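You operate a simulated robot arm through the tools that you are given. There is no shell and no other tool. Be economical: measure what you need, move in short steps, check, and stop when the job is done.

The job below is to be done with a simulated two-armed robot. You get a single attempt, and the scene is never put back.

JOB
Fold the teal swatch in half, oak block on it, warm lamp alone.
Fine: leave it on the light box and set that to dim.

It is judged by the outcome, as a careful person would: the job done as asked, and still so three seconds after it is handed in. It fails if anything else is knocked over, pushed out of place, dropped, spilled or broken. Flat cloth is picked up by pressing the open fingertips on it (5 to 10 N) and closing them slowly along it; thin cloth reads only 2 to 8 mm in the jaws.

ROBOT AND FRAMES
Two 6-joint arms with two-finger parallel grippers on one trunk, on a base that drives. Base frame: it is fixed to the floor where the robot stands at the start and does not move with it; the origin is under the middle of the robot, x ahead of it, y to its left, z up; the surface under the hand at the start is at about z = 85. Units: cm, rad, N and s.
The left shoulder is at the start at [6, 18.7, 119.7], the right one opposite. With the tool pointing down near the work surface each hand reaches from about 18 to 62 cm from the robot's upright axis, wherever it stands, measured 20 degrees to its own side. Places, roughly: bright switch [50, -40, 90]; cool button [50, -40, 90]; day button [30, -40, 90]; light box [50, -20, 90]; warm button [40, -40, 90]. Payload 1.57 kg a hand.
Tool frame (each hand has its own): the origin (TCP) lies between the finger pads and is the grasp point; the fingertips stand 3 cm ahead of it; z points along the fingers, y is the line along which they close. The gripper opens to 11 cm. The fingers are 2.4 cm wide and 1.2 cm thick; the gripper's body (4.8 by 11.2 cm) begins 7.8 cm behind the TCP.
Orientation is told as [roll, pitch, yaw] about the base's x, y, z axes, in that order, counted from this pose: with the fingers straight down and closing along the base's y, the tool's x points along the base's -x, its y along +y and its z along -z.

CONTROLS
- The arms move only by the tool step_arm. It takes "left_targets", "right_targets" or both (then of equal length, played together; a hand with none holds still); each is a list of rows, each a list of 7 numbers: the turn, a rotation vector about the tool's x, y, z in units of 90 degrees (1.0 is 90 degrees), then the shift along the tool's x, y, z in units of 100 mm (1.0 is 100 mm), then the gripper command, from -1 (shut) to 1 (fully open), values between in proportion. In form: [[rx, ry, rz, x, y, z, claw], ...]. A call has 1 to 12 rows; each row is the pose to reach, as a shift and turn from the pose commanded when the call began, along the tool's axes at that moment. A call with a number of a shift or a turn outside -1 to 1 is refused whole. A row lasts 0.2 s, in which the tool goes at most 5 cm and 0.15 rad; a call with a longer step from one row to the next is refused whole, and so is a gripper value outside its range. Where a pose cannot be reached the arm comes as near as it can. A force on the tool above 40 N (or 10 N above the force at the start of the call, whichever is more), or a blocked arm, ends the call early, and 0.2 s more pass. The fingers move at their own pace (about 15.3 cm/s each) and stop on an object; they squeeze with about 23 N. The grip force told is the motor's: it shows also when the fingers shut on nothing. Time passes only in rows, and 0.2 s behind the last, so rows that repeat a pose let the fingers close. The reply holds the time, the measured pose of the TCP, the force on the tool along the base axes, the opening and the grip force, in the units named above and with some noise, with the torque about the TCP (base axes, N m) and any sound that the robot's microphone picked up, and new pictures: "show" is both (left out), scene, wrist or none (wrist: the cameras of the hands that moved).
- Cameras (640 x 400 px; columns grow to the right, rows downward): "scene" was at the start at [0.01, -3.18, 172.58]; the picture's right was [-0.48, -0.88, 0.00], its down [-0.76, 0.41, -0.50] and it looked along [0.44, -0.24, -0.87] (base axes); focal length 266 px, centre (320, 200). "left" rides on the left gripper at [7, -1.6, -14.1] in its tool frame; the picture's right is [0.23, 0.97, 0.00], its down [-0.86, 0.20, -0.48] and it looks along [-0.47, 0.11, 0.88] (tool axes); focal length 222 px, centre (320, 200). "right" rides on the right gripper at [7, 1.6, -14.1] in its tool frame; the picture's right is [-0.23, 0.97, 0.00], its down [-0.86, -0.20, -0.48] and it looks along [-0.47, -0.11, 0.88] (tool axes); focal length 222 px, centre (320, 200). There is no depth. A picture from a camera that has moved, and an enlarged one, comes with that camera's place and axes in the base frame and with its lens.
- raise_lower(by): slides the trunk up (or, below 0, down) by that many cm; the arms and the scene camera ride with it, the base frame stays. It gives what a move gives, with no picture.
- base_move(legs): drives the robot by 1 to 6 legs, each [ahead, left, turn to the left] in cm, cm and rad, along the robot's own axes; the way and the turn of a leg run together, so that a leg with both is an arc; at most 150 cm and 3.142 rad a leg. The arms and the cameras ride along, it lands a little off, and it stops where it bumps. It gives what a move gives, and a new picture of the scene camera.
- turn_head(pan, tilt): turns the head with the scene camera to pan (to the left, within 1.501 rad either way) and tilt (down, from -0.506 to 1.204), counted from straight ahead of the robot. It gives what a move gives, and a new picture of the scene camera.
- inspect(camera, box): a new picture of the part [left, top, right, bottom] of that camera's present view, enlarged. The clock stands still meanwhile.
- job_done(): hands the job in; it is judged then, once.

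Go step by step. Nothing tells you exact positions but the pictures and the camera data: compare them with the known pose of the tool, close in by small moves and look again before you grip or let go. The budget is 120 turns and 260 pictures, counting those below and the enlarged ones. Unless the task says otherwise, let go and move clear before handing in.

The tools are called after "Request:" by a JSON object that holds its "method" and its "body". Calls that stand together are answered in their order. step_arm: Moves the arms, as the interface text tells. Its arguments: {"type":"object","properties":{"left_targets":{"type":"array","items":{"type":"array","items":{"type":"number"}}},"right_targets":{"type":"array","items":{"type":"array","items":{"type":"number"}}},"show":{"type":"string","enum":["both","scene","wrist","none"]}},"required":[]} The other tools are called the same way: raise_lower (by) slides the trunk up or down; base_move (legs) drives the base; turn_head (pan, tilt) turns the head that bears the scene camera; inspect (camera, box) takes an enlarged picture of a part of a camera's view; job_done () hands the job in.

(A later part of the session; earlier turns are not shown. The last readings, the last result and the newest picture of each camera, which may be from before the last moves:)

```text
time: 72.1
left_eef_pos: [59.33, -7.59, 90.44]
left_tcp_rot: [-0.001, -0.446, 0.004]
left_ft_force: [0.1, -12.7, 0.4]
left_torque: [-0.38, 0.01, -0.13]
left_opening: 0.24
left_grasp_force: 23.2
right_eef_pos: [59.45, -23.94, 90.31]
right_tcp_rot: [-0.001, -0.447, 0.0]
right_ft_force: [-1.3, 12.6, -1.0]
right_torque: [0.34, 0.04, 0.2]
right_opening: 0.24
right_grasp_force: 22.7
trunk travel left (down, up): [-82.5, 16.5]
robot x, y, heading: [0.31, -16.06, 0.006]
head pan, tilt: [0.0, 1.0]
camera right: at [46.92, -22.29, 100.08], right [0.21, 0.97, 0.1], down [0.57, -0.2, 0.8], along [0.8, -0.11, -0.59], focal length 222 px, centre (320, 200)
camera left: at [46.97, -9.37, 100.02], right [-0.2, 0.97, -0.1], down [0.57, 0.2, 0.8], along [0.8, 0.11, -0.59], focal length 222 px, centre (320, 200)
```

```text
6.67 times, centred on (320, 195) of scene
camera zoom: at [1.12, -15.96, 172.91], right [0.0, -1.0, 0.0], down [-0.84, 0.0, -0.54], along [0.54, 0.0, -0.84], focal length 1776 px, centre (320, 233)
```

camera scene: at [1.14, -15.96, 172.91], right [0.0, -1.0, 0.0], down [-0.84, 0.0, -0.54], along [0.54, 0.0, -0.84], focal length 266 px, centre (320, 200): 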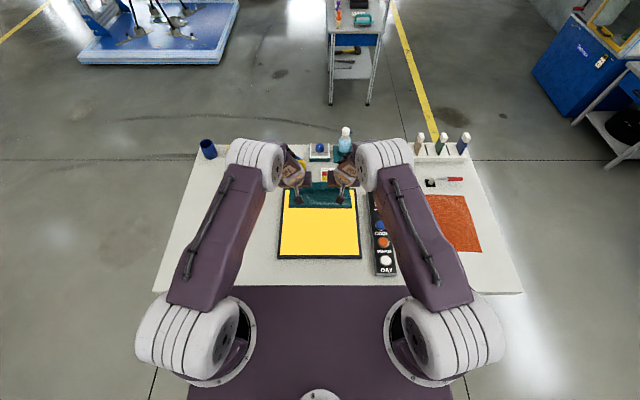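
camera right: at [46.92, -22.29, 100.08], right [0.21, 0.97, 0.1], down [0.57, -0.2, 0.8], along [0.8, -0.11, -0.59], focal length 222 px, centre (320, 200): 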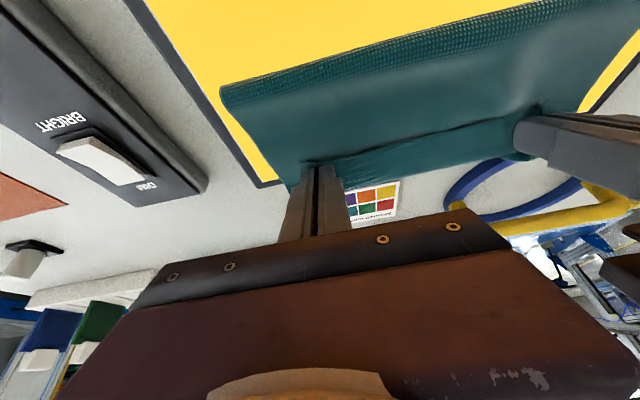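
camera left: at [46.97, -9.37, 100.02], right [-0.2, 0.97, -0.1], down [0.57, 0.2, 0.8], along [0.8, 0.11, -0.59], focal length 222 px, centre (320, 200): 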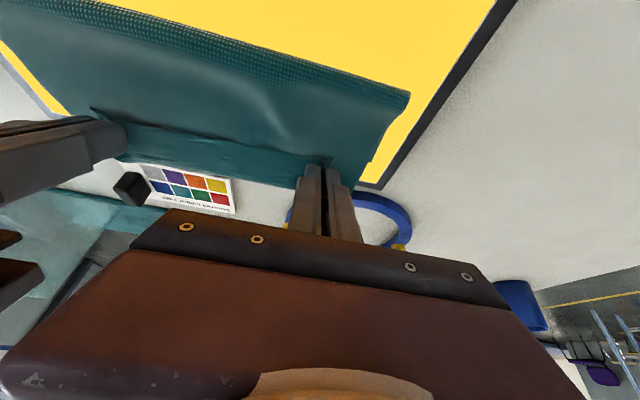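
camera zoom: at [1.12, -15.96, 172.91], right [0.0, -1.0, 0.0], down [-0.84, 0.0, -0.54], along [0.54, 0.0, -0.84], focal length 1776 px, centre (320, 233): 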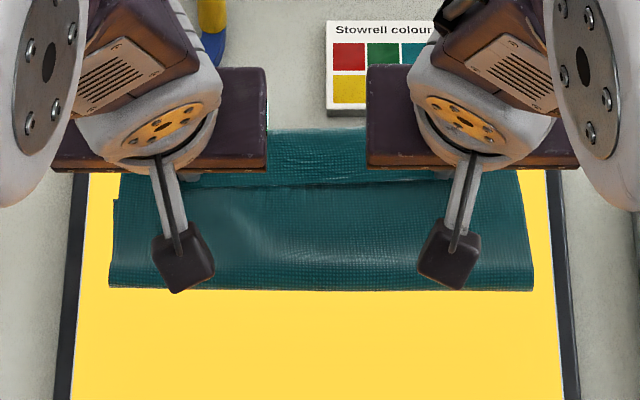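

Fold is near the half mark; the lip at the fingers is turned back. I'll lower slightly, open slowly to spread the gathers, and lift away to see how it settles.

Request:
{"method": "step_arm", "body": {"left_targets": [[0, 0, 0, 0.02, 0, 0.04, -1], [0, 0, 0, 0.02, 0, 0.04, -0.95], [0, 0, 0, 0.02, 0, 0.04, -0.85], [0, 0, 0, 0.02, 0, 0.04, -0.75], [0, 0, 0, 0.02, 0, 0.04, -0.65], [0, 0, 0, 0.02, 0, 0.04, -0.55], [0, 0, 0, 0.02, 0, 0.04, -0.45], [0, 0, 0, 0.02, 0, 0.04, -0.4], [0, 0, 0, 0.02, 0, -0.1, -0.4], [0, 0, 0, 0.02, 0, -0.4, -0.4], [0, 0, 0, 0.02, 0, -0.7, -0.4]], "right_targets": [[0, 0, 0, 0.02, 0, 0.04, -1], [0, 0, 0, 0.02, 0, 0.04, -0.95], [0, 0, 0, 0.02, 0, 0.04, -0.85], [0, 0, 0, 0.02, 0, 0.04, -0.75], [0, 0, 0, 0.02, 0, 0.04, -0.65], [0, 0, 0, 0.02, 0, 0.04, -0.55], [0, 0, 0, 0.02, 0, 0.04, -0.45], [0, 0, 0, 0.02, 0, 0.04, -0.4], [0, 0, 0, 0.02, 0, -0.1, -0.4], [0, 0, 0, 0.02, 0, -0.4, -0.4], [0, 0, 0, 0.02, 0, -0.7, -0.4]], "show": "wrist"}}

Request:
{"method": "inspect", "body": {"camera": "scene", "box": [280, 165, 360, 225]}}

```text
time: 74.5
left_eef_pos: [56.05, -7.56, 96.62]
left_tcp_rot: [-0.001, -0.445, 0.0]
left_ft_force: [0.2, -0.2, 0.4]
left_torque: [0.02, -0.02, -0.03]
left_opening: 3.27
left_grasp_force: 0.0
right_eef_pos: [56.22, -23.92, 96.82]
right_tcp_rot: [0.0, -0.447, 0.0]
right_ft_force: [-1.2, -0.5, 0.7]
right_torque: [0.0, -0.04, 0.0]
right_opening: 3.31
right_grasp_force: 0.1
trunk travel left (down, up): [-82.5, 16.5]
robot x, y, heading: [0.3, -15.88, 0.006]
head pan, tilt: [0.0, 1.0]
camera right: at [43.6, -22.24, 106.51], right [0.2, 0.97, 0.1], down [0.56, -0.2, 0.8], along [0.8, -0.11, -0.59], focal length 222 px, centre (320, 200)
camera left: at [43.72, -9.21, 106.35], right [-0.2, 0.97, -0.1], down [0.57, 0.2, 0.8], along [0.8, 0.11, -0.59], focal length 222 px, centre (320, 200)
```

right: 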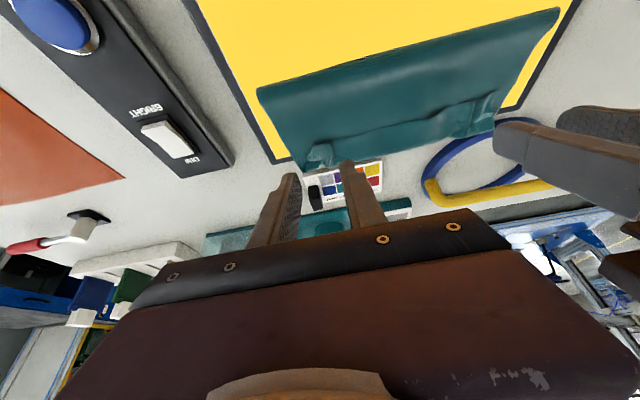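
left: 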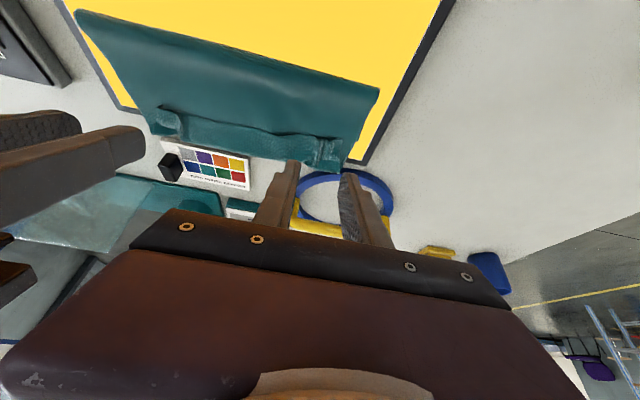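

```text
6.67 times, centred on (320, 195) of scene
camera zoom: at [0.89, -15.95, 172.9], right [0.0, -1.0, 0.0], down [-0.84, 0.0, -0.54], along [0.54, 0.0, -0.84], focal length 1776 px, centre (320, 233)
```

zoom: 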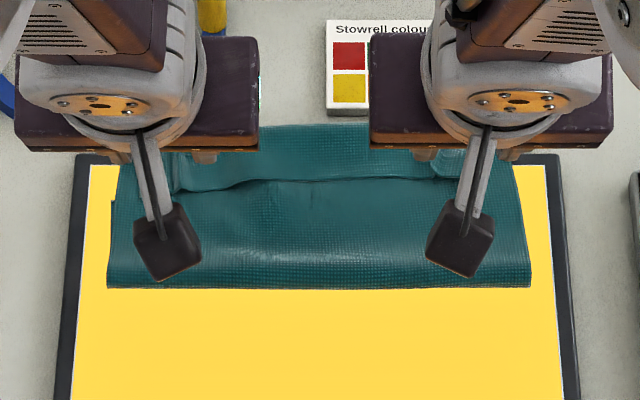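

Request:
{"method": "step_arm", "body": {"left_targets": [[0, 0, 0, 0.2, 0.1, -0.4, -0.4], [0, 0, 0, 0.5, 0.3, -0.6, -0.4], [0, 0, 0, 0.8, 0.5, -0.8, -0.4], [0, 0, 0, 1, 0.8, -0.9, -0.4], [0, 0, 0, 1, 1, -1, -0.4]], "right_targets": [[0, 0, 0, 0.2, -0.1, -0.4, -0.4], [0, 0, 0, 0.5, -0.3, -0.6, -0.4], [0, 0, 0, 0.8, -0.5, -0.8, -0.4], [0, 0, 0, 1, -0.8, -0.9, -0.4], [0, 0, 0, 1, -1, -1, -0.4]], "show": "none"}}

Request:
{"method": "inspect", "body": {"camera": "scene", "box": [270, 160, 370, 235]}}

```text
time: 75.7
left_eef_pos: [43.09, -0.57, 102.01]
left_tcp_rot: [0.032, -0.435, -0.003]
left_ft_force: [-0.2, 0.4, 0.9]
left_torque: [-0.05, -0.03, 0.03]
left_opening: 3.28
left_grasp_force: 0.1
left hand out of reach, approached as far as the arm can: row 3, 4, 5
right_eef_pos: [43.08, -31.2, 102.15]
right_tcp_rot: [-0.031, -0.436, 0.004]
right_ft_force: [-0.4, -0.1, -0.3]
right_torque: [-0.01, 0.01, -0.02]
right_opening: 3.31
right_grasp_force: 0.0
right hand out of reach, approached as far as the arm can: row 3, 4, 5
trunk travel left (down, up): [-82.5, 16.5]
robot x, y, heading: [0.13, -16.1, -0.001]
head pan, tilt: [0.0, 1.0]
```

```text
5.33 times, centred on (320, 198) of scene
camera zoom: at [0.89, -15.95, 172.91], right [0.0, -1.0, 0.0], down [-0.84, 0.0, -0.54], along [0.54, 0.0, -0.84], focal length 1421 px, centre (320, 213)
```

zoom: 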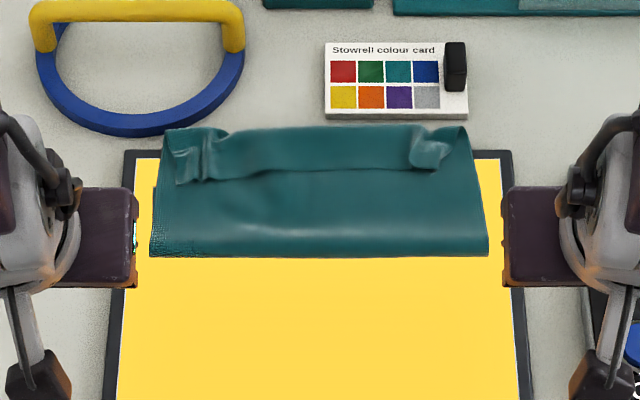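

The hem turned back and the fold sits too far forward (bottom edge still near x≈59.5). I'll re-take the hem where I let go, bring the cloth back, and refold with a smaller lip.

Request:
{"method": "step_arm", "body": {"left_targets": [[0, 0, 0, -0.2, -0.15, 0.1, -0.4], [0, 0, 0, -0.35, -0.3, 0.25, -0.4], [0, 0, 0, -0.5, -0.4, 0.4, -0.4], [0, 0, 0, -0.5, -0.4, 0.4, -0.4]], "right_targets": [[0, 0, 0, -0.2, 0.15, 0.1, -0.4], [0, 0, 0, -0.35, 0.3, 0.25, -0.4], [0, 0, 0, -0.5, 0.4, 0.4, -0.4], [0, 0, 0, -0.5, 0.4, 0.4, -0.4]], "show": "none"}}

```text
time: 76.7
left_eef_pos: [49.74, -4.51, 100.56]
left_tcp_rot: [-0.001, -0.445, 0.0]
left_ft_force: [1.2, -0.4, -0.1]
left_torque: [0.0, -0.01, 0.01]
left_opening: 3.27
left_grasp_force: 0.0
right_eef_pos: [49.47, -27.22, 100.61]
right_tcp_rot: [0.0, -0.444, 0.0]
right_ft_force: [-0.1, 0.0, 0.0]
right_torque: [-0.02, -0.04, 0.01]
right_opening: 3.32
right_grasp_force: 0.1
trunk travel left (down, up): [-82.5, 16.5]
robot x, y, heading: [0.04, -16.11, -0.0]
head pan, tilt: [0.0, 1.0]
```

Request:
{"method": "step_arm", "body": {"left_targets": [[0, 0, 0, -0.2, -0.15, 0.3, -0.4], [0, 0, 0, -0.41, -0.3, 0.62, -0.4], [0, 0, 0, -0.41, -0.3, 0.8, -0.4], [0, 0, 0, -0.41, -0.3, 0.8, -0.4]], "right_targets": [[0, 0, 0, -0.22, 0.16, 0.3, -0.4], [0, 0, 0, -0.44, 0.33, 0.63, -0.4], [0, 0, 0, -0.44, 0.33, 0.8, -0.4], [0, 0, 0, -0.44, 0.33, 0.8, -0.4]], "show": "wrist"}}

Request:
{"method": "inspect", "body": {"camera": "left", "box": [230, 80, 430, 220]}}

Request:
{"method": "inspect", "body": {"camera": "right", "box": [230, 80, 430, 220]}}

```text
time: 77.7
left_eef_pos: [57.01, -7.39, 94.92]
left_tcp_rot: [-0.002, -0.446, 0.001]
left_ft_force: [0.4, 1.0, 0.8]
left_torque: [-0.01, 0.01, -0.01]
left_opening: 3.27
left_grasp_force: 0.0
right_eef_pos: [57.25, -24.15, 95.23]
right_tcp_rot: [-0.001, -0.444, 0.0]
right_ft_force: [-0.6, -0.7, 1.1]
right_torque: [0.02, -0.01, 0.0]
right_opening: 3.3
right_grasp_force: 0.0
trunk travel left (down, up): [-82.5, 16.5]
robot x, y, heading: [-0.15, -16.23, 0.0]
head pan, tilt: [0.0, 1.0]
camera right: at [44.69, -22.57, 104.94], right [0.21, 0.97, 0.1], down [0.57, -0.2, 0.8], along [0.8, -0.11, -0.59], focal length 222 px, centre (320, 200)
camera left: at [44.72, -9.05, 104.67], right [-0.21, 0.97, -0.1], down [0.57, 0.2, 0.8], along [0.8, 0.11, -0.59], focal length 222 px, centre (320, 200)
```

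right: 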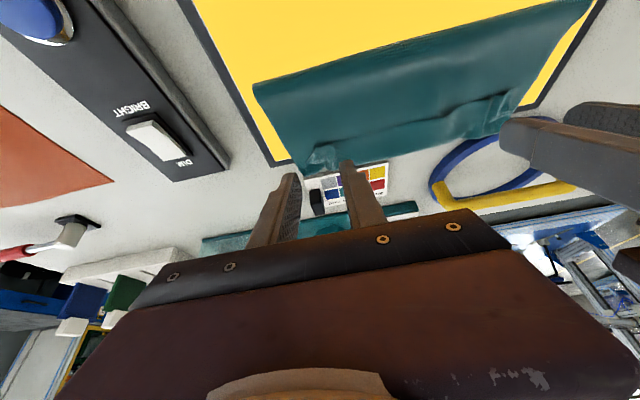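
left: 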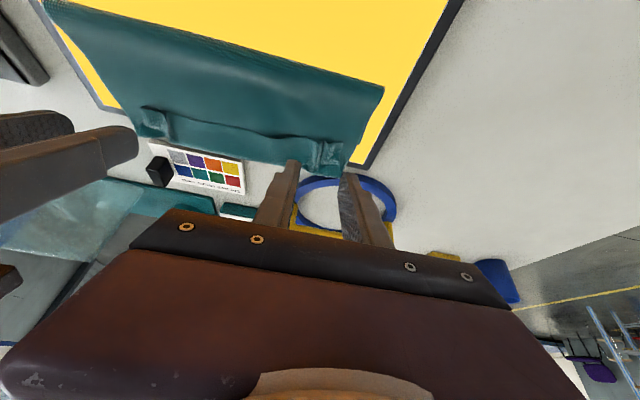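

```text
2.86 times, centred on (330, 150) of left
camera zoom: at [44.72, -9.05, 104.67], right [-0.21, 0.97, -0.1], down [0.57, 0.2, 0.8], along [0.8, 0.11, -0.59], focal length 635 px, centre (291, 343)
```

zoom: 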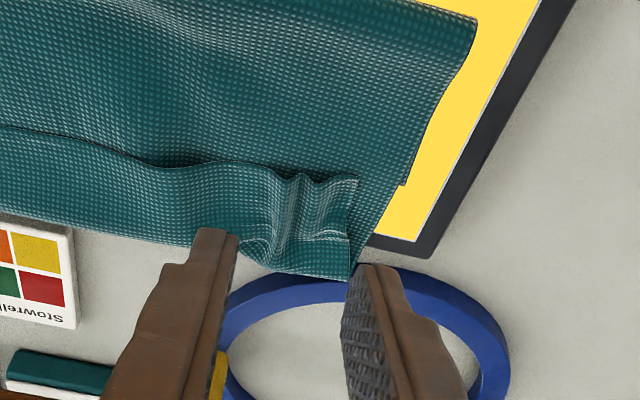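

```text
2.86 times, centred on (330, 150) of right
camera zoom: at [44.69, -22.57, 104.94], right [0.21, 0.97, 0.1], down [0.57, -0.2, 0.8], along [0.8, -0.11, -0.59], focal length 635 px, centre (291, 343)
```

zoom: 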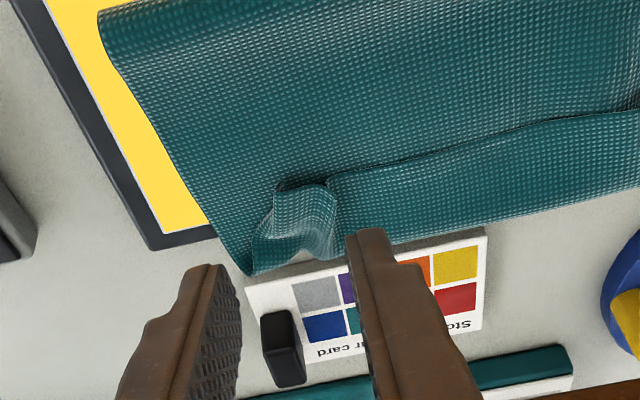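

Request:
{"method": "step_arm", "body": {"left_targets": [[0, 0, 0, 0.1, -0.03, 0.2, -0.4], [0, 0, 0, 0.18, -0.03, 0.36, -0.4], [0, 0, 0, 0.18, -0.03, 0.36, -0.4]], "right_targets": [[0, 0, 0, 0.06, 0.07, 0.2, -0.4], [0, 0, 0, 0.11, 0.07, 0.42, -0.4], [0, 0, 0, 0.11, 0.07, 0.42, -0.4]], "show": "wrist"}}

Request:
{"method": "inspect", "body": {"camera": "left", "box": [250, 100, 390, 200]}}

Request:
{"method": "inspect", "body": {"camera": "right", "box": [250, 100, 390, 200]}}

```text
time: 78.5
left_eef_pos: [57.0, -7.81, 91.15]
left_tcp_rot: [-0.002, -0.446, 0.001]
left_ft_force: [-0.7, -0.2, -0.2]
left_torque: [-0.01, 0.0, 0.01]
left_opening: 3.31
left_grasp_force: 0.0
right_eef_pos: [57.95, -23.53, 91.15]
right_tcp_rot: [0.0, -0.446, 0.001]
right_ft_force: [-0.3, 0.6, 0.7]
right_torque: [-0.03, -0.03, -0.01]
right_opening: 3.3
right_grasp_force: 0.1
trunk travel left (down, up): [-82.5, 16.5]
robot x, y, heading: [0.37, -15.85, 0.002]
head pan, tilt: [0.0, 1.0]
camera right: at [45.44, -21.95, 100.72], right [0.21, 0.97, 0.1], down [0.57, -0.2, 0.8], along [0.8, -0.11, -0.59], focal length 222 px, centre (320, 200)
camera left: at [44.63, -9.51, 100.82], right [-0.21, 0.97, -0.1], down [0.57, 0.2, 0.8], along [0.8, 0.11, -0.59], focal length 222 px, centre (320, 200)
```

right: 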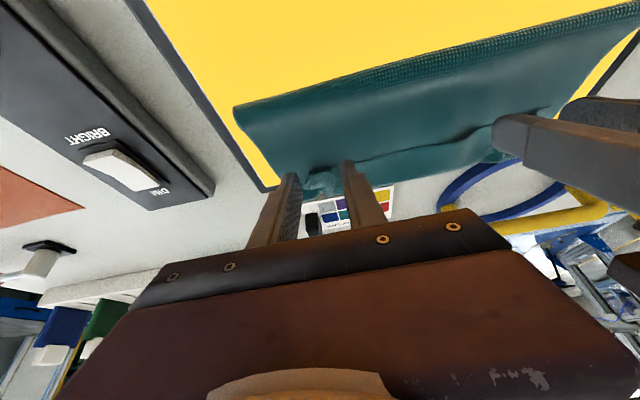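
left: 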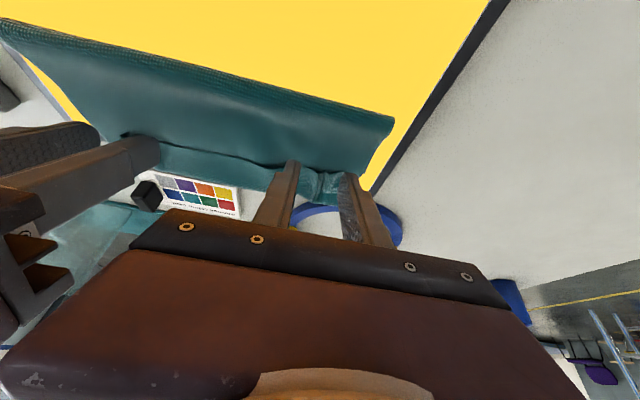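

```text
4.00 times, centred on (320, 150) of left
camera zoom: at [44.63, -9.51, 100.82], right [-0.21, 0.97, -0.1], down [0.57, 0.2, 0.8], along [0.8, 0.11, -0.59], focal length 888 px, centre (320, 400)
```

zoom: 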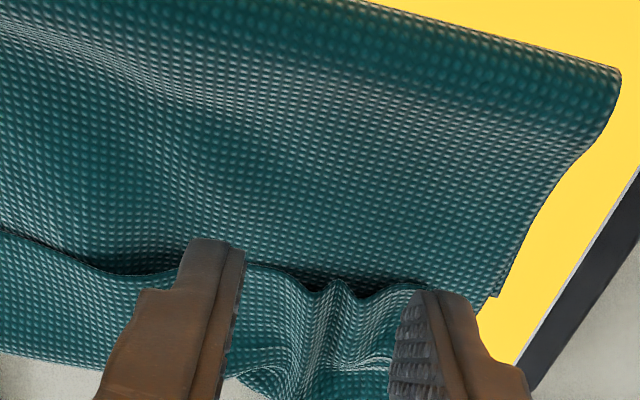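

```text
4.00 times, centred on (320, 150) of right
camera zoom: at [45.44, -21.95, 100.72], right [0.21, 0.97, 0.1], down [0.57, -0.2, 0.8], along [0.8, -0.11, -0.59], focal length 888 px, centre (320, 400)
```

zoom: 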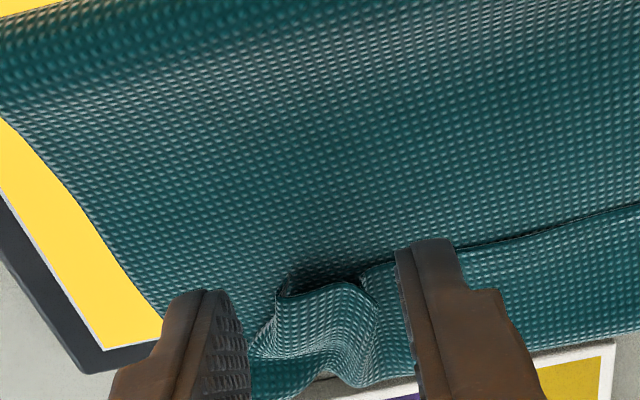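

Request:
{"method": "step_arm", "body": {"left_targets": [[0, 0, 0, 0.04, 0, 0.03, -0.4], [0, 0, 0, 0.077, 0, 0.046, -0.4], [0, 0, 0, 0.077, 0, 0.046, -0.4]], "right_targets": [[0, 0, 0, 0.03, 0.01, 0.03, -0.4], [0, 0, 0, 0.061, 0.01, 0.059, -0.4], [0, 0, 0, 0.061, 0.01, 0.059, -0.4]], "show": "none"}}

Request:
{"method": "inspect", "body": {"camera": "left", "box": [250, 100, 390, 200]}}

Request:
{"method": "inspect", "body": {"camera": "right", "box": [250, 100, 390, 200]}}

```text
time: 79.3
left_eef_pos: [56.47, -7.7, 90.48]
left_tcp_rot: [-0.001, -0.446, -0.001]
left_ft_force: [-0.2, -0.5, -0.2]
left_torque: [-0.01, -0.02, 0.0]
left_opening: 3.27
left_grasp_force: 0.1
right_eef_pos: [57.71, -23.33, 90.16]
right_tcp_rot: [-0.001, -0.445, 0.001]
right_ft_force: [-0.3, -0.5, -0.7]
right_torque: [-0.01, 0.03, 0.0]
right_opening: 3.3
right_grasp_force: 0.0
trunk travel left (down, up): [-82.5, 16.5]
robot x, y, heading: [0.22, -15.73, 0.0]
head pan, tilt: [0.0, 1.0]
```

```text
4.00 times, centred on (320, 150) of left
camera zoom: at [44.09, -9.45, 100.1], right [-0.21, 0.97, -0.1], down [0.57, 0.2, 0.8], along [0.8, 0.11, -0.59], focal length 888 px, centre (320, 400)
```

zoom: 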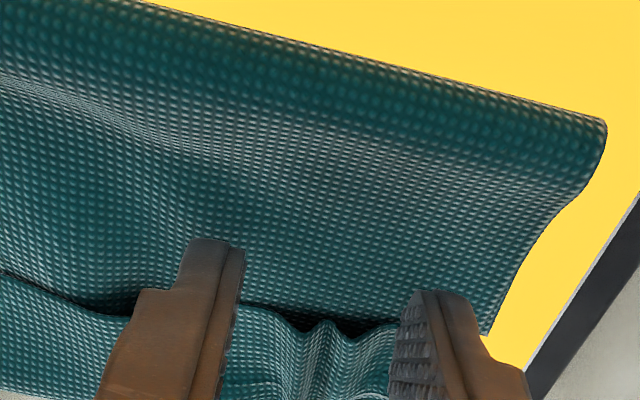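

```text
4.00 times, centred on (320, 150) of right
camera zoom: at [45.2, -21.71, 99.97], right [0.21, 0.97, 0.1], down [0.57, -0.2, 0.8], along [0.8, -0.11, -0.59], focal length 888 px, centre (320, 400)
```

zoom: 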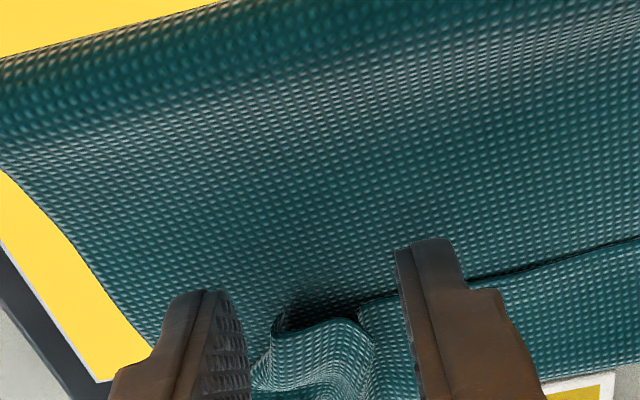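

Request:
{"method": "step_arm", "body": {"left_targets": [[0, 0, 0, 0.008, 0, 0.018, -0.4], [0, 0, 0, 0.016, 0, 0.035, -0.4], [0, 0, 0, 0.016, 0, 0.035, -0.4]], "right_targets": [[0, 0, 0, 0.005, 0, 0.01, -0.4], [0, 0, 0, 0.01, 0, 0.02, -0.4], [0, 0, 0, 0.01, 0, 0.02, -0.4]], "show": "none"}}

```text
time: 80.1
left_eef_pos: [56.41, -7.72, 89.97]
left_tcp_rot: [-0.002, -0.444, 0.003]
left_ft_force: [0.6, -0.5, 0.4]
left_torque: [0.01, 0.0, 0.01]
left_opening: 3.32
left_grasp_force: 0.0
right_eef_pos: [57.57, -23.22, 89.96]
right_tcp_rot: [-0.001, -0.446, 0.0]
right_ft_force: [-0.5, -0.3, -0.8]
right_torque: [0.0, 0.02, -0.02]
right_opening: 3.32
right_grasp_force: 0.1
trunk travel left (down, up): [-82.5, 16.5]
robot x, y, heading: [-0.43, -15.86, 0.002]
head pan, tilt: [0.0, 1.0]
```

Request:
{"method": "step_arm", "body": {"left_targets": [[0, 0, 0, 0, 0, 0, -0.5], [0, 0, 0, 0, 0, 0, -0.6], [0, 0, 0, 0, 0, 0, -0.7], [0, 0, 0, 0, 0, 0, -0.8], [0, 0, 0, 0, 0, 0, -0.9], [0, 0, 0, 0, 0, 0, -1], [0, 0, 0, 0, 0, 0, -1]], "right_targets": [[0, 0, 0, 0, 0, 0, -0.5], [0, 0, 0, 0, 0, 0, -0.6], [0, 0, 0, 0, 0, 0, -0.7], [0, 0, 0, 0, 0, 0, -0.8], [0, 0, 0, 0, 0, 0, -0.9], [0, 0, 0, 0, 0, 0, -1], [0, 0, 0, 0, 0, 0, -1]], "show": "none"}}

Request:
{"method": "inspect", "body": {"camera": "left", "box": [250, 100, 390, 200]}}

Request:
{"method": "inspect", "body": {"camera": "right", "box": [250, 100, 390, 200]}}

```text
time: 81.7
left_eef_pos: [56.34, -7.73, 90.07]
left_tcp_rot: [-0.003, -0.445, 0.001]
left_ft_force: [1.1, 0.2, 0.3]
left_torque: [0.02, 0.01, 0.02]
left_opening: 0.0
left_grasp_force: 21.4
right_eef_pos: [57.52, -23.24, 90.01]
right_tcp_rot: [0.0, -0.445, 0.001]
right_ft_force: [0.7, -0.1, 0.2]
right_torque: [0.0, -0.02, -0.01]
right_opening: 0.01
right_grasp_force: 21.0
trunk travel left (down, up): [-82.5, 16.5]
robot x, y, heading: [-0.02, -15.88, 0.0]
head pan, tilt: [0.0, 1.0]
```

```text
4.00 times, centred on (320, 150) of left
camera zoom: at [44.1, -9.42, 99.68], right [-0.21, 0.97, -0.1], down [0.57, 0.2, 0.8], along [0.8, 0.11, -0.59], focal length 888 px, centre (320, 400)
```

zoom: 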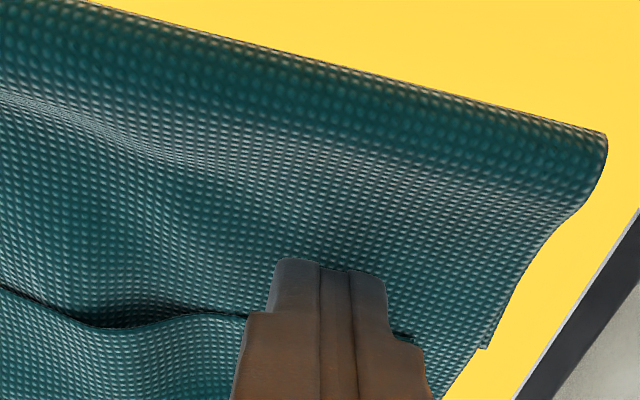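

```text
4.00 times, centred on (320, 150) of right
camera zoom: at [45.14, -21.62, 99.74], right [0.21, 0.97, 0.1], down [0.57, -0.2, 0.8], along [0.8, -0.11, -0.59], focal length 888 px, centre (320, 400)
```

zoom: 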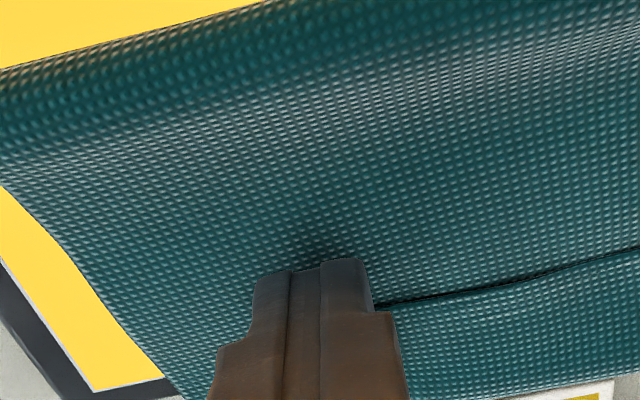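

Missed (no cloth in the jaws). I'll go a little further onto the hem and press before closing.

Request:
{"method": "step_arm", "body": {"left_targets": [[0, 0, 0, -0.07, 0, -0.15, -1], [0, 0, 0, -0.18, 0, -0.08, -0.36], [0, 0, 0, -0.29, 0, -0.02, -0.36], [0, 0, 0, -0.27, 0, 0.02, -0.36], [0, 0, 0, -0.25, 0, 0.06, -0.36], [0, 0, 0, -0.24, 0, 0.08, -0.36]], "right_targets": [[0, 0, 0, -0.07, 0, -0.15, -1], [0, 0, 0, -0.14, 0, -0.11, -0.36], [0, 0, 0, -0.2, 0, -0.07, -0.36], [0, 0, 0, -0.18, 0, -0.03, -0.36], [0, 0, 0, -0.16, 0, 0.01, -0.36], [0, 0, 0, -0.15, 0, 0.03, -0.36]], "show": "none"}}

Request:
{"method": "inspect", "body": {"camera": "left", "box": [250, 100, 390, 200]}}

Request:
{"method": "inspect", "body": {"camera": "right", "box": [250, 100, 390, 200]}}

```text
time: 83.1
left_eef_pos: [58.84, -7.7, 90.33]
left_tcp_rot: [-0.002, -0.444, 0.002]
left_ft_force: [-0.1, 1.1, 0.4]
left_torque: [-0.01, -0.02, 0.01]
left_opening: 3.5
left_grasp_force: 0.1
left hand out of reach, approached as far as the arm can: row 3
right_eef_pos: [59.1, -23.33, 90.41]
right_tcp_rot: [0.0, -0.445, 0.0]
right_ft_force: [-0.5, -0.2, 0.1]
right_torque: [0.01, 0.03, 0.02]
right_opening: 3.5
right_grasp_force: 0.1
trunk travel left (down, up): [-82.5, 16.5]
robot x, y, heading: [-0.21, -16.25, -0.003]
head pan, tilt: [0.0, 1.0]
```

```text
4.00 times, centred on (320, 150) of left
camera zoom: at [46.56, -9.46, 99.99], right [-0.21, 0.97, -0.1], down [0.57, 0.2, 0.8], along [0.8, 0.11, -0.59], focal length 888 px, centre (320, 400)
```

zoom: 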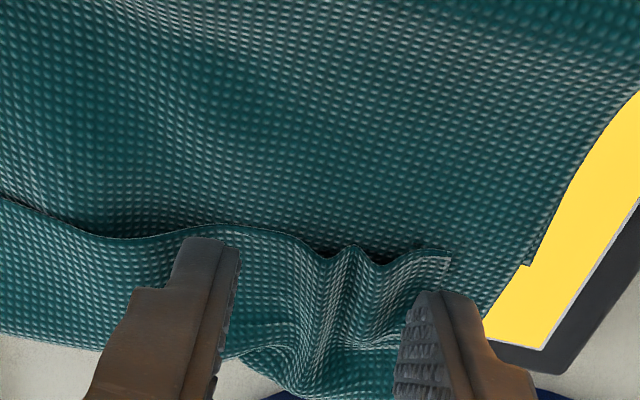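

```text
4.00 times, centred on (320, 150) of right
camera zoom: at [46.59, -21.56, 100.08], right [0.21, 0.97, 0.1], down [0.57, -0.2, 0.8], along [0.8, -0.11, -0.59], focal length 888 px, centre (320, 400)
```

zoom: 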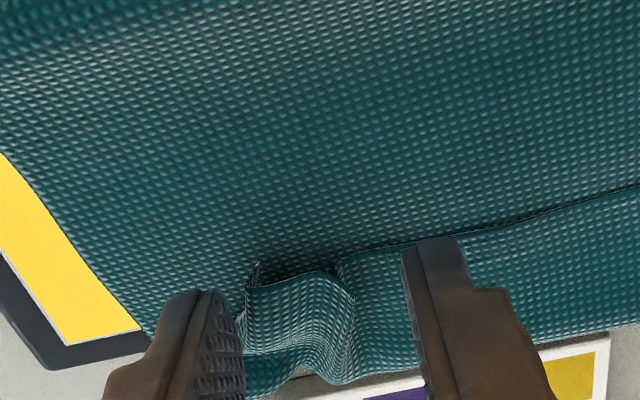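

Request:
{"method": "step_arm", "body": {"left_targets": [[0, 0, 0, 0.02, 0, 0.03, -0.36], [0, 0, 0, 0.025, 0, 0.05, -0.36], [0, 0, 0, 0.025, 0, 0.05, -0.36]], "right_targets": [[0, 0, 0, 0.02, -0.03, 0.03, -0.36], [0, 0, 0, 0.025, -0.03, 0.05, -0.36], [0, 0, 0, 0.025, -0.03, 0.05, -0.36]], "show": "none"}}

```text
time: 83.9
left_eef_pos: [58.89, -7.82, 89.73]
left_tcp_rot: [-0.002, -0.444, -0.001]
left_ft_force: [1.1, 0.1, 2.3]
left_torque: [0.04, -0.01, -0.02]
left_opening: 3.51
left_grasp_force: 0.1
right_eef_pos: [58.99, -23.61, 89.82]
right_tcp_rot: [0.0, -0.445, -0.001]
right_ft_force: [0.1, 0.1, 0.1]
right_torque: [-0.02, 0.03, 0.02]
right_opening: 3.51
right_grasp_force: 0.0
trunk travel left (down, up): [-82.5, 16.5]
robot x, y, heading: [-0.07, -15.87, 0.005]
head pan, tilt: [0.0, 1.0]
```

Request:
{"method": "step_arm", "body": {"left_targets": [[0, 0, 0, 0, 0, 0, -0.36], [0, 0, 0, 0.001, 0, 0.003, -0.45], [0, 0, 0, 0.001, 0, 0.003, -0.54], [0, 0, 0, 0.001, 0, 0.003, -0.63], [0, 0, 0, 0.001, 0, 0.003, -0.72], [0, 0, 0, 0.001, 0, 0.003, -0.8], [0, 0, 0, 0.001, 0, 0.003, -0.88], [0, 0, 0, 0.001, 0, 0.003, -1], [0, 0, 0, 0.001, 0, 0.003, -1]], "right_targets": [[0, 0, 0, 0.007, 0, 0.015, -0.36], [0, 0, 0, 0.007, 0, 0.015, -0.45], [0, 0, 0, 0.007, 0, 0.015, -0.54], [0, 0, 0, 0.007, 0, 0.015, -0.63], [0, 0, 0, 0.007, 0, 0.015, -0.72], [0, 0, 0, 0.007, 0, 0.015, -0.8], [0, 0, 0, 0.007, 0, 0.015, -0.88], [0, 0, 0, 0.007, 0, 0.015, -1], [0, 0, 0, 0.007, 0, 0.015, -1]], "show": "none"}}

Request:
{"method": "inspect", "body": {"camera": "left", "box": [250, 100, 390, 200]}}

Request:
{"method": "inspect", "body": {"camera": "right", "box": [250, 100, 390, 200]}}

```text
time: 85.9
left_eef_pos: [58.77, -7.7, 89.79]
left_tcp_rot: [-0.001, -0.446, 0.001]
left_ft_force: [0.0, 0.6, 0.3]
left_torque: [0.02, -0.01, -0.01]
left_opening: 0.17
left_grasp_force: 23.3
right_eef_pos: [59.13, -23.66, 89.71]
right_tcp_rot: [0.002, -0.447, -0.001]
right_ft_force: [0.9, -1.2, 7.3]
right_torque: [0.01, 0.0, 0.03]
right_opening: 0.28
right_grasp_force: 23.5
trunk travel left (down, up): [-82.5, 16.5]
robot x, y, heading: [0.04, -15.85, -0.0]
head pan, tilt: [0.0, 1.0]
```

```text
4.00 times, centred on (320, 150) of left
camera zoom: at [46.46, -9.5, 99.55], right [-0.21, 0.97, -0.1], down [0.57, 0.2, 0.8], along [0.8, 0.11, -0.59], focal length 888 px, centre (320, 400)
```

zoom: 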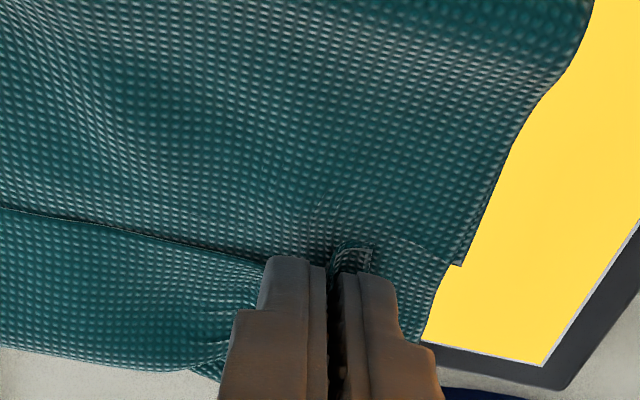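

```text
4.00 times, centred on (320, 150) of right
camera zoom: at [46.62, -21.97, 99.44], right [0.21, 0.97, 0.1], down [0.56, -0.2, 0.8], along [0.8, -0.11, -0.59], focal length 888 px, centre (320, 400)
```

zoom: 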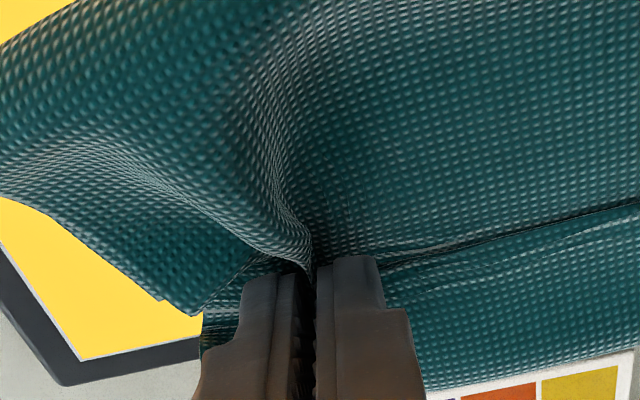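

Left holds the hem; the right also caught the layer beneath. Reopen the right, raise a bit, and close without pressing.

Request:
{"method": "step_arm", "body": {"right_targets": [[0, 0, 0, 0, 0, 0, -0.7], [0, 0, 0, 0, 0, 0, -0.36], [0, 0, 0, -0.05, 0, -0.1, -0.36], [0, 0, 0, -0.05, 0, -0.1, -0.36]], "show": "none"}}

Request:
{"method": "inspect", "body": {"camera": "right", "box": [250, 100, 390, 200]}}

```text
time: 86.9
left_eef_pos: [58.81, -7.7, 89.78]
left_tcp_rot: [-0.004, -0.446, 0.0]
left_ft_force: [-0.8, -0.2, 4.0]
left_torque: [0.02, 0.0, -0.02]
left_opening: 0.17
left_grasp_force: 23.2
right_eef_pos: [59.05, -23.52, 90.75]
right_tcp_rot: [-0.001, -0.444, -0.001]
right_ft_force: [-0.8, 0.4, -0.4]
right_torque: [0.02, 0.02, -0.03]
right_opening: 3.53
right_grasp_force: 0.0
trunk travel left (down, up): [-82.5, 16.5]
robot x, y, heading: [-0.2, -15.97, 0.001]
head pan, tilt: [0.0, 1.0]
```

```text
4.00 times, centred on (320, 150) of right
camera zoom: at [46.63, -21.91, 100.48], right [0.21, 0.97, 0.1], down [0.57, -0.2, 0.8], along [0.8, -0.11, -0.59], focal length 888 px, centre (320, 400)
```

zoom: 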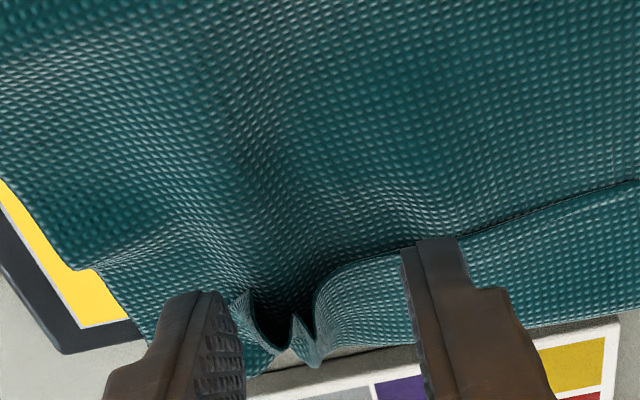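

The right ridge is messy. I'll use the left hand to lift and peel its corner back first, with the right hand clear.

Request:
{"method": "step_arm", "body": {"left_targets": [[0, 0.03, 0, 0.026, 0, -0.18, -1], [0, 0.07, 0, 0.052, 0, -0.357, -1], [0, 0.14, 0, 0.103, 0, -0.71, -1], [0, 0.21, 0, 0.22, 0, -0.935, -1], [0, 0.28, 0, 0.42, 0, -0.976, -1], [0, 0.28, 0, 0.42, 0, -0.976, -1]], "right_targets": [[0, 0, 0, -0.1, 0, -0.2, -0.36], [0, 0, 0, -0.15, -0.2, -0.4, -0.36], [0, 0, 0, -0.1, -0.4, -0.55, -0.36], [0, 0, 0, 0, -0.6, -0.7, -0.36], [0, 0, 0, 0, -0.7, -0.7, -0.36], [0, 0, 0, 0, -0.7, -0.7, -0.36]], "show": "both"}}

Request:
{"method": "inspect", "body": {"camera": "scene", "box": [270, 160, 370, 235]}}

```text
time: 88.3
left_eef_pos: [50.7, -7.85, 96.9]
left_tcp_rot: [-0.002, -0.005, 0.0]
left_ft_force: [0.3, 0.1, 0.3]
left_torque: [-0.01, 0.0, -0.02]
left_opening: 0.21
left_grasp_force: 22.6
right_eef_pos: [56.16, -30.37, 97.11]
right_tcp_rot: [0.0, -0.444, 0.0]
right_ft_force: [0.4, -0.3, -0.2]
right_torque: [-0.01, 0.01, 0.0]
right_opening: 3.52
right_grasp_force: 0.1
trunk travel left (down, up): [-82.5, 16.5]
robot x, y, heading: [0.01, -15.89, 0.001]
head pan, tilt: [0.0, 1.0]
camera scene: at [1.15, -15.95, 172.91], right [0.0, -1.0, 0.0], down [-0.84, 0.0, -0.54], along [0.54, 0.0, -0.84], focal length 266 px, centre (320, 200)
camera right: at [43.76, -28.77, 106.8], right [0.21, 0.97, 0.1], down [0.57, -0.2, 0.8], along [0.8, -0.11, -0.59], focal length 222 px, centre (320, 200)
camera left: at [43.75, -9.59, 111.04], right [-0.23, 0.97, 0.0], down [0.85, 0.2, 0.48], along [0.47, 0.11, -0.88], focal length 222 px, centre (320, 200)
```

scene: 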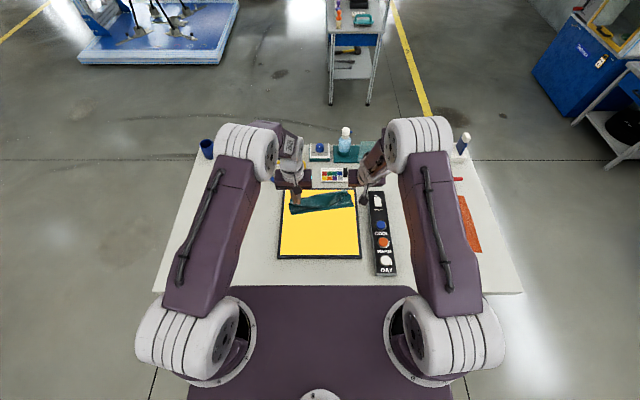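
right: 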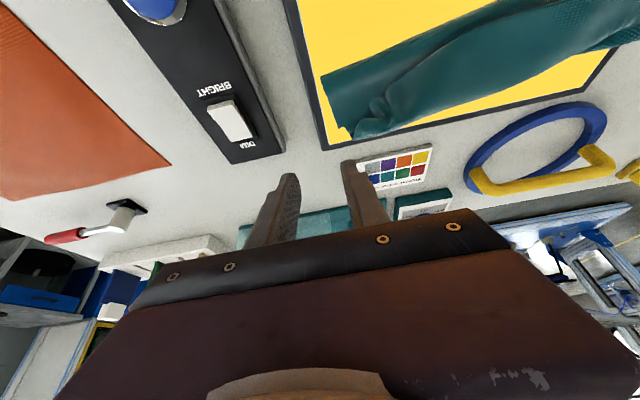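
left: 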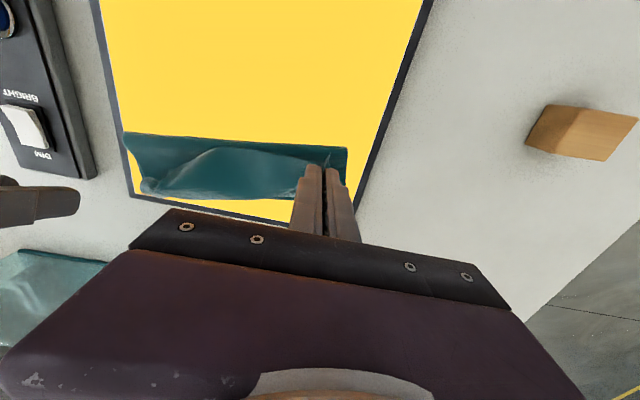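

```text
5.33 times, centred on (320, 198) of scene
camera zoom: at [1.15, -15.95, 172.91], right [0.0, -1.0, 0.0], down [-0.84, 0.0, -0.54], along [0.54, 0.0, -0.84], focal length 1421 px, centre (320, 213)
```

zoom: 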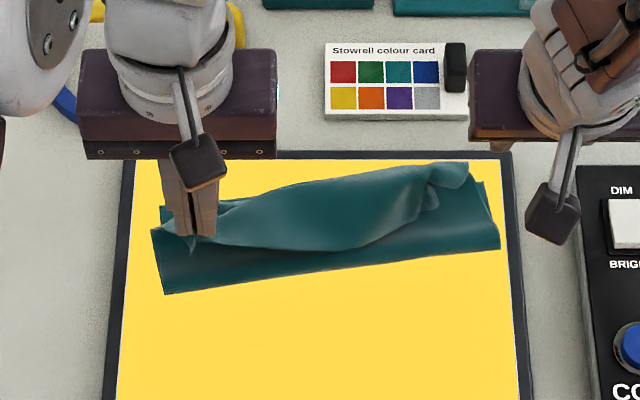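

Request:
{"method": "step_arm", "body": {"left_targets": [[0, 0, 0, 0.2, 0, -0.2, -1], [0, 0, 0, 0.45, 0, -0.3, -1], [0, 0, 0, 0.7, 0.05, -0.25, -1], [0, 0, 0, 0.95, 0.1, -0.1, -1]], "show": "none"}}

Request:
{"method": "step_arm", "body": {"left_targets": [[0, 0, 0, 0.2, 0.05, 0.2, -1], [0, 0, 0, 0.4, 0.1, 0.4, -1], [0, 0, 0, 0.55, 0.12, 0.5, -1], [0, 0, 0, 0.55, 0.12, 0.5, -1]], "show": "wrist"}}

Request:
{"method": "inspect", "body": {"camera": "scene", "box": [260, 160, 380, 270]}}

```text
time: 89.3
left_eef_pos: [40.92, -6.75, 97.72]
left_tcp_rot: [0.001, -0.003, -0.001]
left_ft_force: [0.0, 0.3, -0.1]
left_torque: [0.04, 0.02, -0.02]
left_opening: 0.14
left_grasp_force: 22.9
right_eef_pos: [56.3, -30.45, 97.05]
right_tcp_rot: [0.001, -0.445, 0.001]
right_ft_force: [-0.9, 0.3, 0.5]
right_torque: [0.03, -0.01, -0.01]
right_opening: 3.5
right_grasp_force: 0.1
trunk travel left (down, up): [-82.5, 16.5]
robot x, y, heading: [-0.27, -15.99, 0.0]
head pan, tilt: [0.0, 1.0]
```

```text
time: 90.3
left_eef_pos: [35.64, -5.59, 92.61]
left_tcp_rot: [-0.002, -0.004, 0.0]
left_ft_force: [-0.1, 0.0, 0.2]
left_torque: [0.01, -0.01, -0.01]
left_opening: 0.16
left_grasp_force: 22.5
right_eef_pos: [56.29, -30.56, 97.03]
right_tcp_rot: [0.001, -0.443, -0.002]
right_ft_force: [-0.1, 0.2, -0.3]
right_torque: [0.02, 0.02, 0.02]
right_opening: 3.51
right_grasp_force: 0.0
trunk travel left (down, up): [-82.5, 16.5]
robot x, y, heading: [-0.02, -15.85, -0.0]
head pan, tilt: [0.0, 1.0]
camera left: at [28.64, -7.31, 106.7], right [-0.23, 0.97, 0.0], down [0.85, 0.2, 0.48], along [0.47, 0.11, -0.88], focal length 222 px, centre (320, 200)
```

left: 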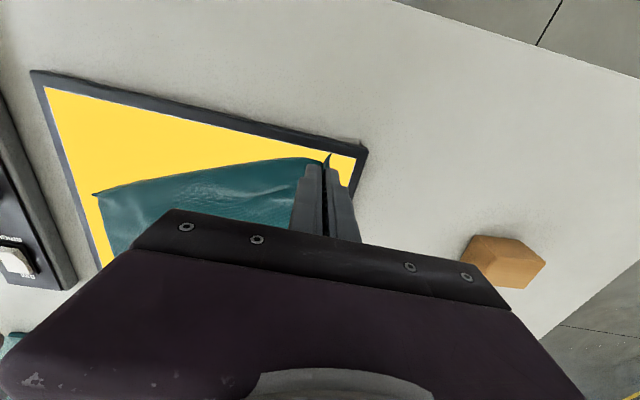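

```text
3.64 times, centred on (320, 215) of scene
camera zoom: at [1.15, -15.96, 172.91], right [0.0, -1.0, 0.0], down [-0.84, 0.0, -0.54], along [0.54, 0.0, -0.84], focal length 969 px, centre (320, 146)
```

zoom: 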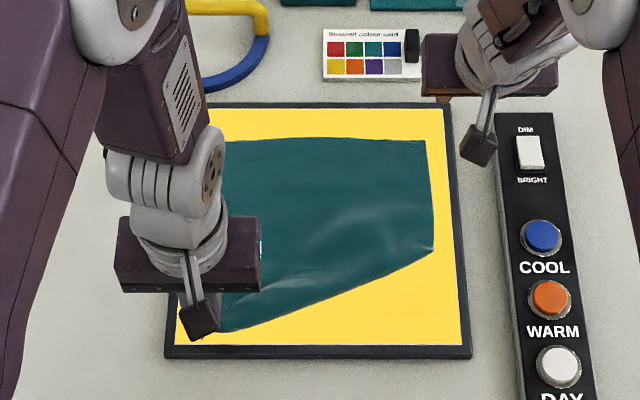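

Nearly flat again. Now bring the right hand upright over the right near corner.

Request:
{"method": "step_arm", "body": {"right_targets": [[0, 0.07, 0, 0.25, 0, -0.1, -0.36], [0, 0.14, 0, 0.5, 0, -0.2, -0.36], [0, 0.21, 0, 0.75, 0.1, -0.4, -0.36], [0, 0.28, 0, 0.95, 0.2, -0.5, -0.36], [0, 0.28, 0, 0.95, 0.2, -0.5, -0.36]], "show": "wrist"}}

Request:
{"method": "inspect", "body": {"camera": "scene", "box": [260, 160, 380, 270]}}

```text
time: 91.5
left_eef_pos: [35.57, -5.52, 92.7]
left_tcp_rot: [-0.003, -0.004, 0.0]
left_ft_force: [0.5, -0.3, 1.3]
left_torque: [0.02, 0.01, 0.0]
left_opening: 0.17
left_grasp_force: 23.0
right_eef_pos: [45.56, -28.74, 97.38]
right_tcp_rot: [-0.001, -0.003, -0.001]
right_ft_force: [-0.1, -0.3, -0.5]
right_torque: [0.02, 0.02, 0.02]
right_opening: 3.5
right_grasp_force: 0.0
right hand out of reach, approached as far as the arm can: row 1
trunk travel left (down, up): [-82.5, 16.5]
robot x, y, heading: [0.26, -16.22, 0.004]
head pan, tilt: [0.0, 1.0]
camera right: at [38.44, -27.12, 111.54], right [0.23, 0.97, 0.0], down [0.85, -0.2, 0.48], along [0.47, -0.11, -0.88], focal length 222 px, centre (320, 200)
```

right: 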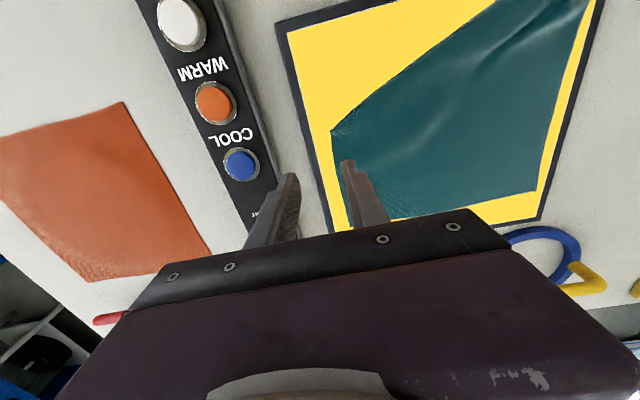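

```text
3.64 times, centred on (320, 215) of scene
camera zoom: at [1.15, -16.02, 172.91], right [0.0, -1.0, 0.0], down [-0.84, 0.0, -0.54], along [0.54, 0.0, -0.84], focal length 969 px, centre (320, 146)
```

zoom: 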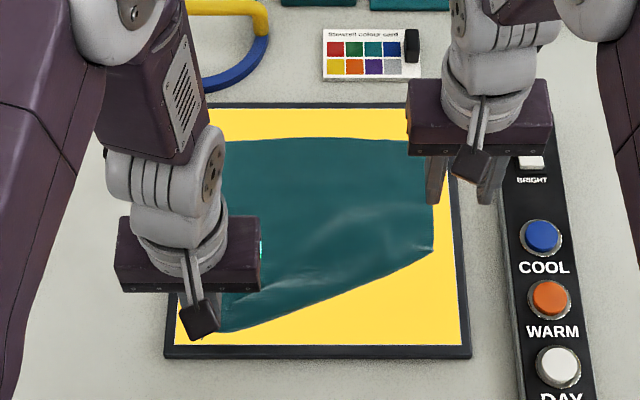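

The right near corner is tucked under. I'll pinch there with the right hand and lift both sides so the flap can fall free.

Request:
{"method": "step_arm", "body": {"right_targets": [[0, 0, 0, 0.02, 0.2, 0.2, -0.36], [0, 0, 0, 0.04, 0.38, 0.4, -0.36], [0, 0, 0, 0.04, 0.38, 0.6, -0.36], [0, 0, 0, 0.04, 0.38, 0.7, -0.36], [0, 0, 0, 0.04, 0.38, 0.74, -0.36]], "show": "none"}}

Request:
{"method": "inspect", "body": {"camera": "right", "box": [230, 80, 430, 220]}}

```text
time: 92.7
left_eef_pos: [35.62, -5.54, 92.54]
left_tcp_rot: [-0.002, -0.005, 0.0]
left_ft_force: [-0.3, 0.3, 0.0]
left_torque: [0.02, -0.04, -0.03]
left_opening: 0.16
left_grasp_force: 23.1
right_eef_pos: [44.94, -24.81, 90.11]
right_tcp_rot: [-0.001, -0.005, -0.001]
right_ft_force: [0.3, 0.0, 0.2]
right_torque: [-0.02, 0.02, 0.01]
right_opening: 3.51
right_grasp_force: 0.0
trunk travel left (down, up): [-82.5, 16.5]
robot x, y, heading: [-0.4, -16.13, -0.0]
head pan, tilt: [0.0, 1.0]
```

```text
2.86 times, centred on (330, 150) of right
camera zoom: at [37.82, -23.06, 104.17], right [0.23, 0.97, 0.0], down [0.85, -0.2, 0.48], along [0.47, -0.11, -0.88], focal length 635 px, centre (291, 343)
```

zoom: 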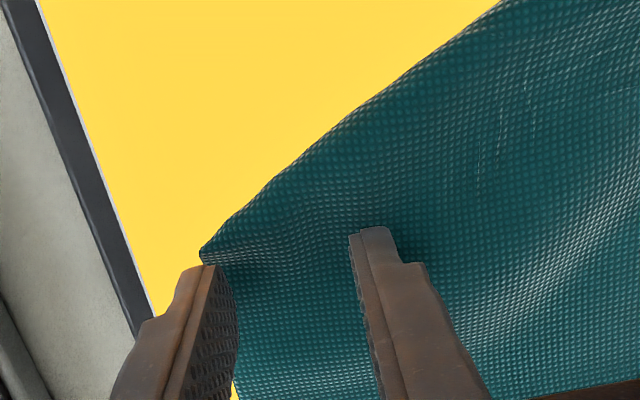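

Request:
{"method": "step_arm", "body": {"right_targets": [[0, 0, 0, 0, 0.07, 0.02, -0.36], [0, 0, 0, 0, 0.07, 0.035, -0.36], [0, 0, 0, 0, 0.07, 0.045, -0.36], [0, 0, 0, 0, 0.07, 0.045, -0.36]], "show": "none"}}

```text
time: 93.7
left_eef_pos: [35.62, -5.65, 92.51]
left_tcp_rot: [-0.002, -0.005, 0.0]
left_ft_force: [-0.3, -0.9, 0.6]
left_torque: [-0.01, 0.02, 0.02]
left_opening: 0.16
left_grasp_force: 22.6
right_eef_pos: [45.01, -23.94, 89.67]
right_tcp_rot: [0.0, -0.004, -0.001]
right_ft_force: [0.1, 0.2, 0.2]
right_torque: [0.02, 0.01, 0.01]
right_opening: 3.51
right_grasp_force: 0.0
trunk travel left (down, up): [-82.5, 16.5]
robot x, y, heading: [-0.15, -16.08, 0.001]
head pan, tilt: [0.0, 1.0]
```

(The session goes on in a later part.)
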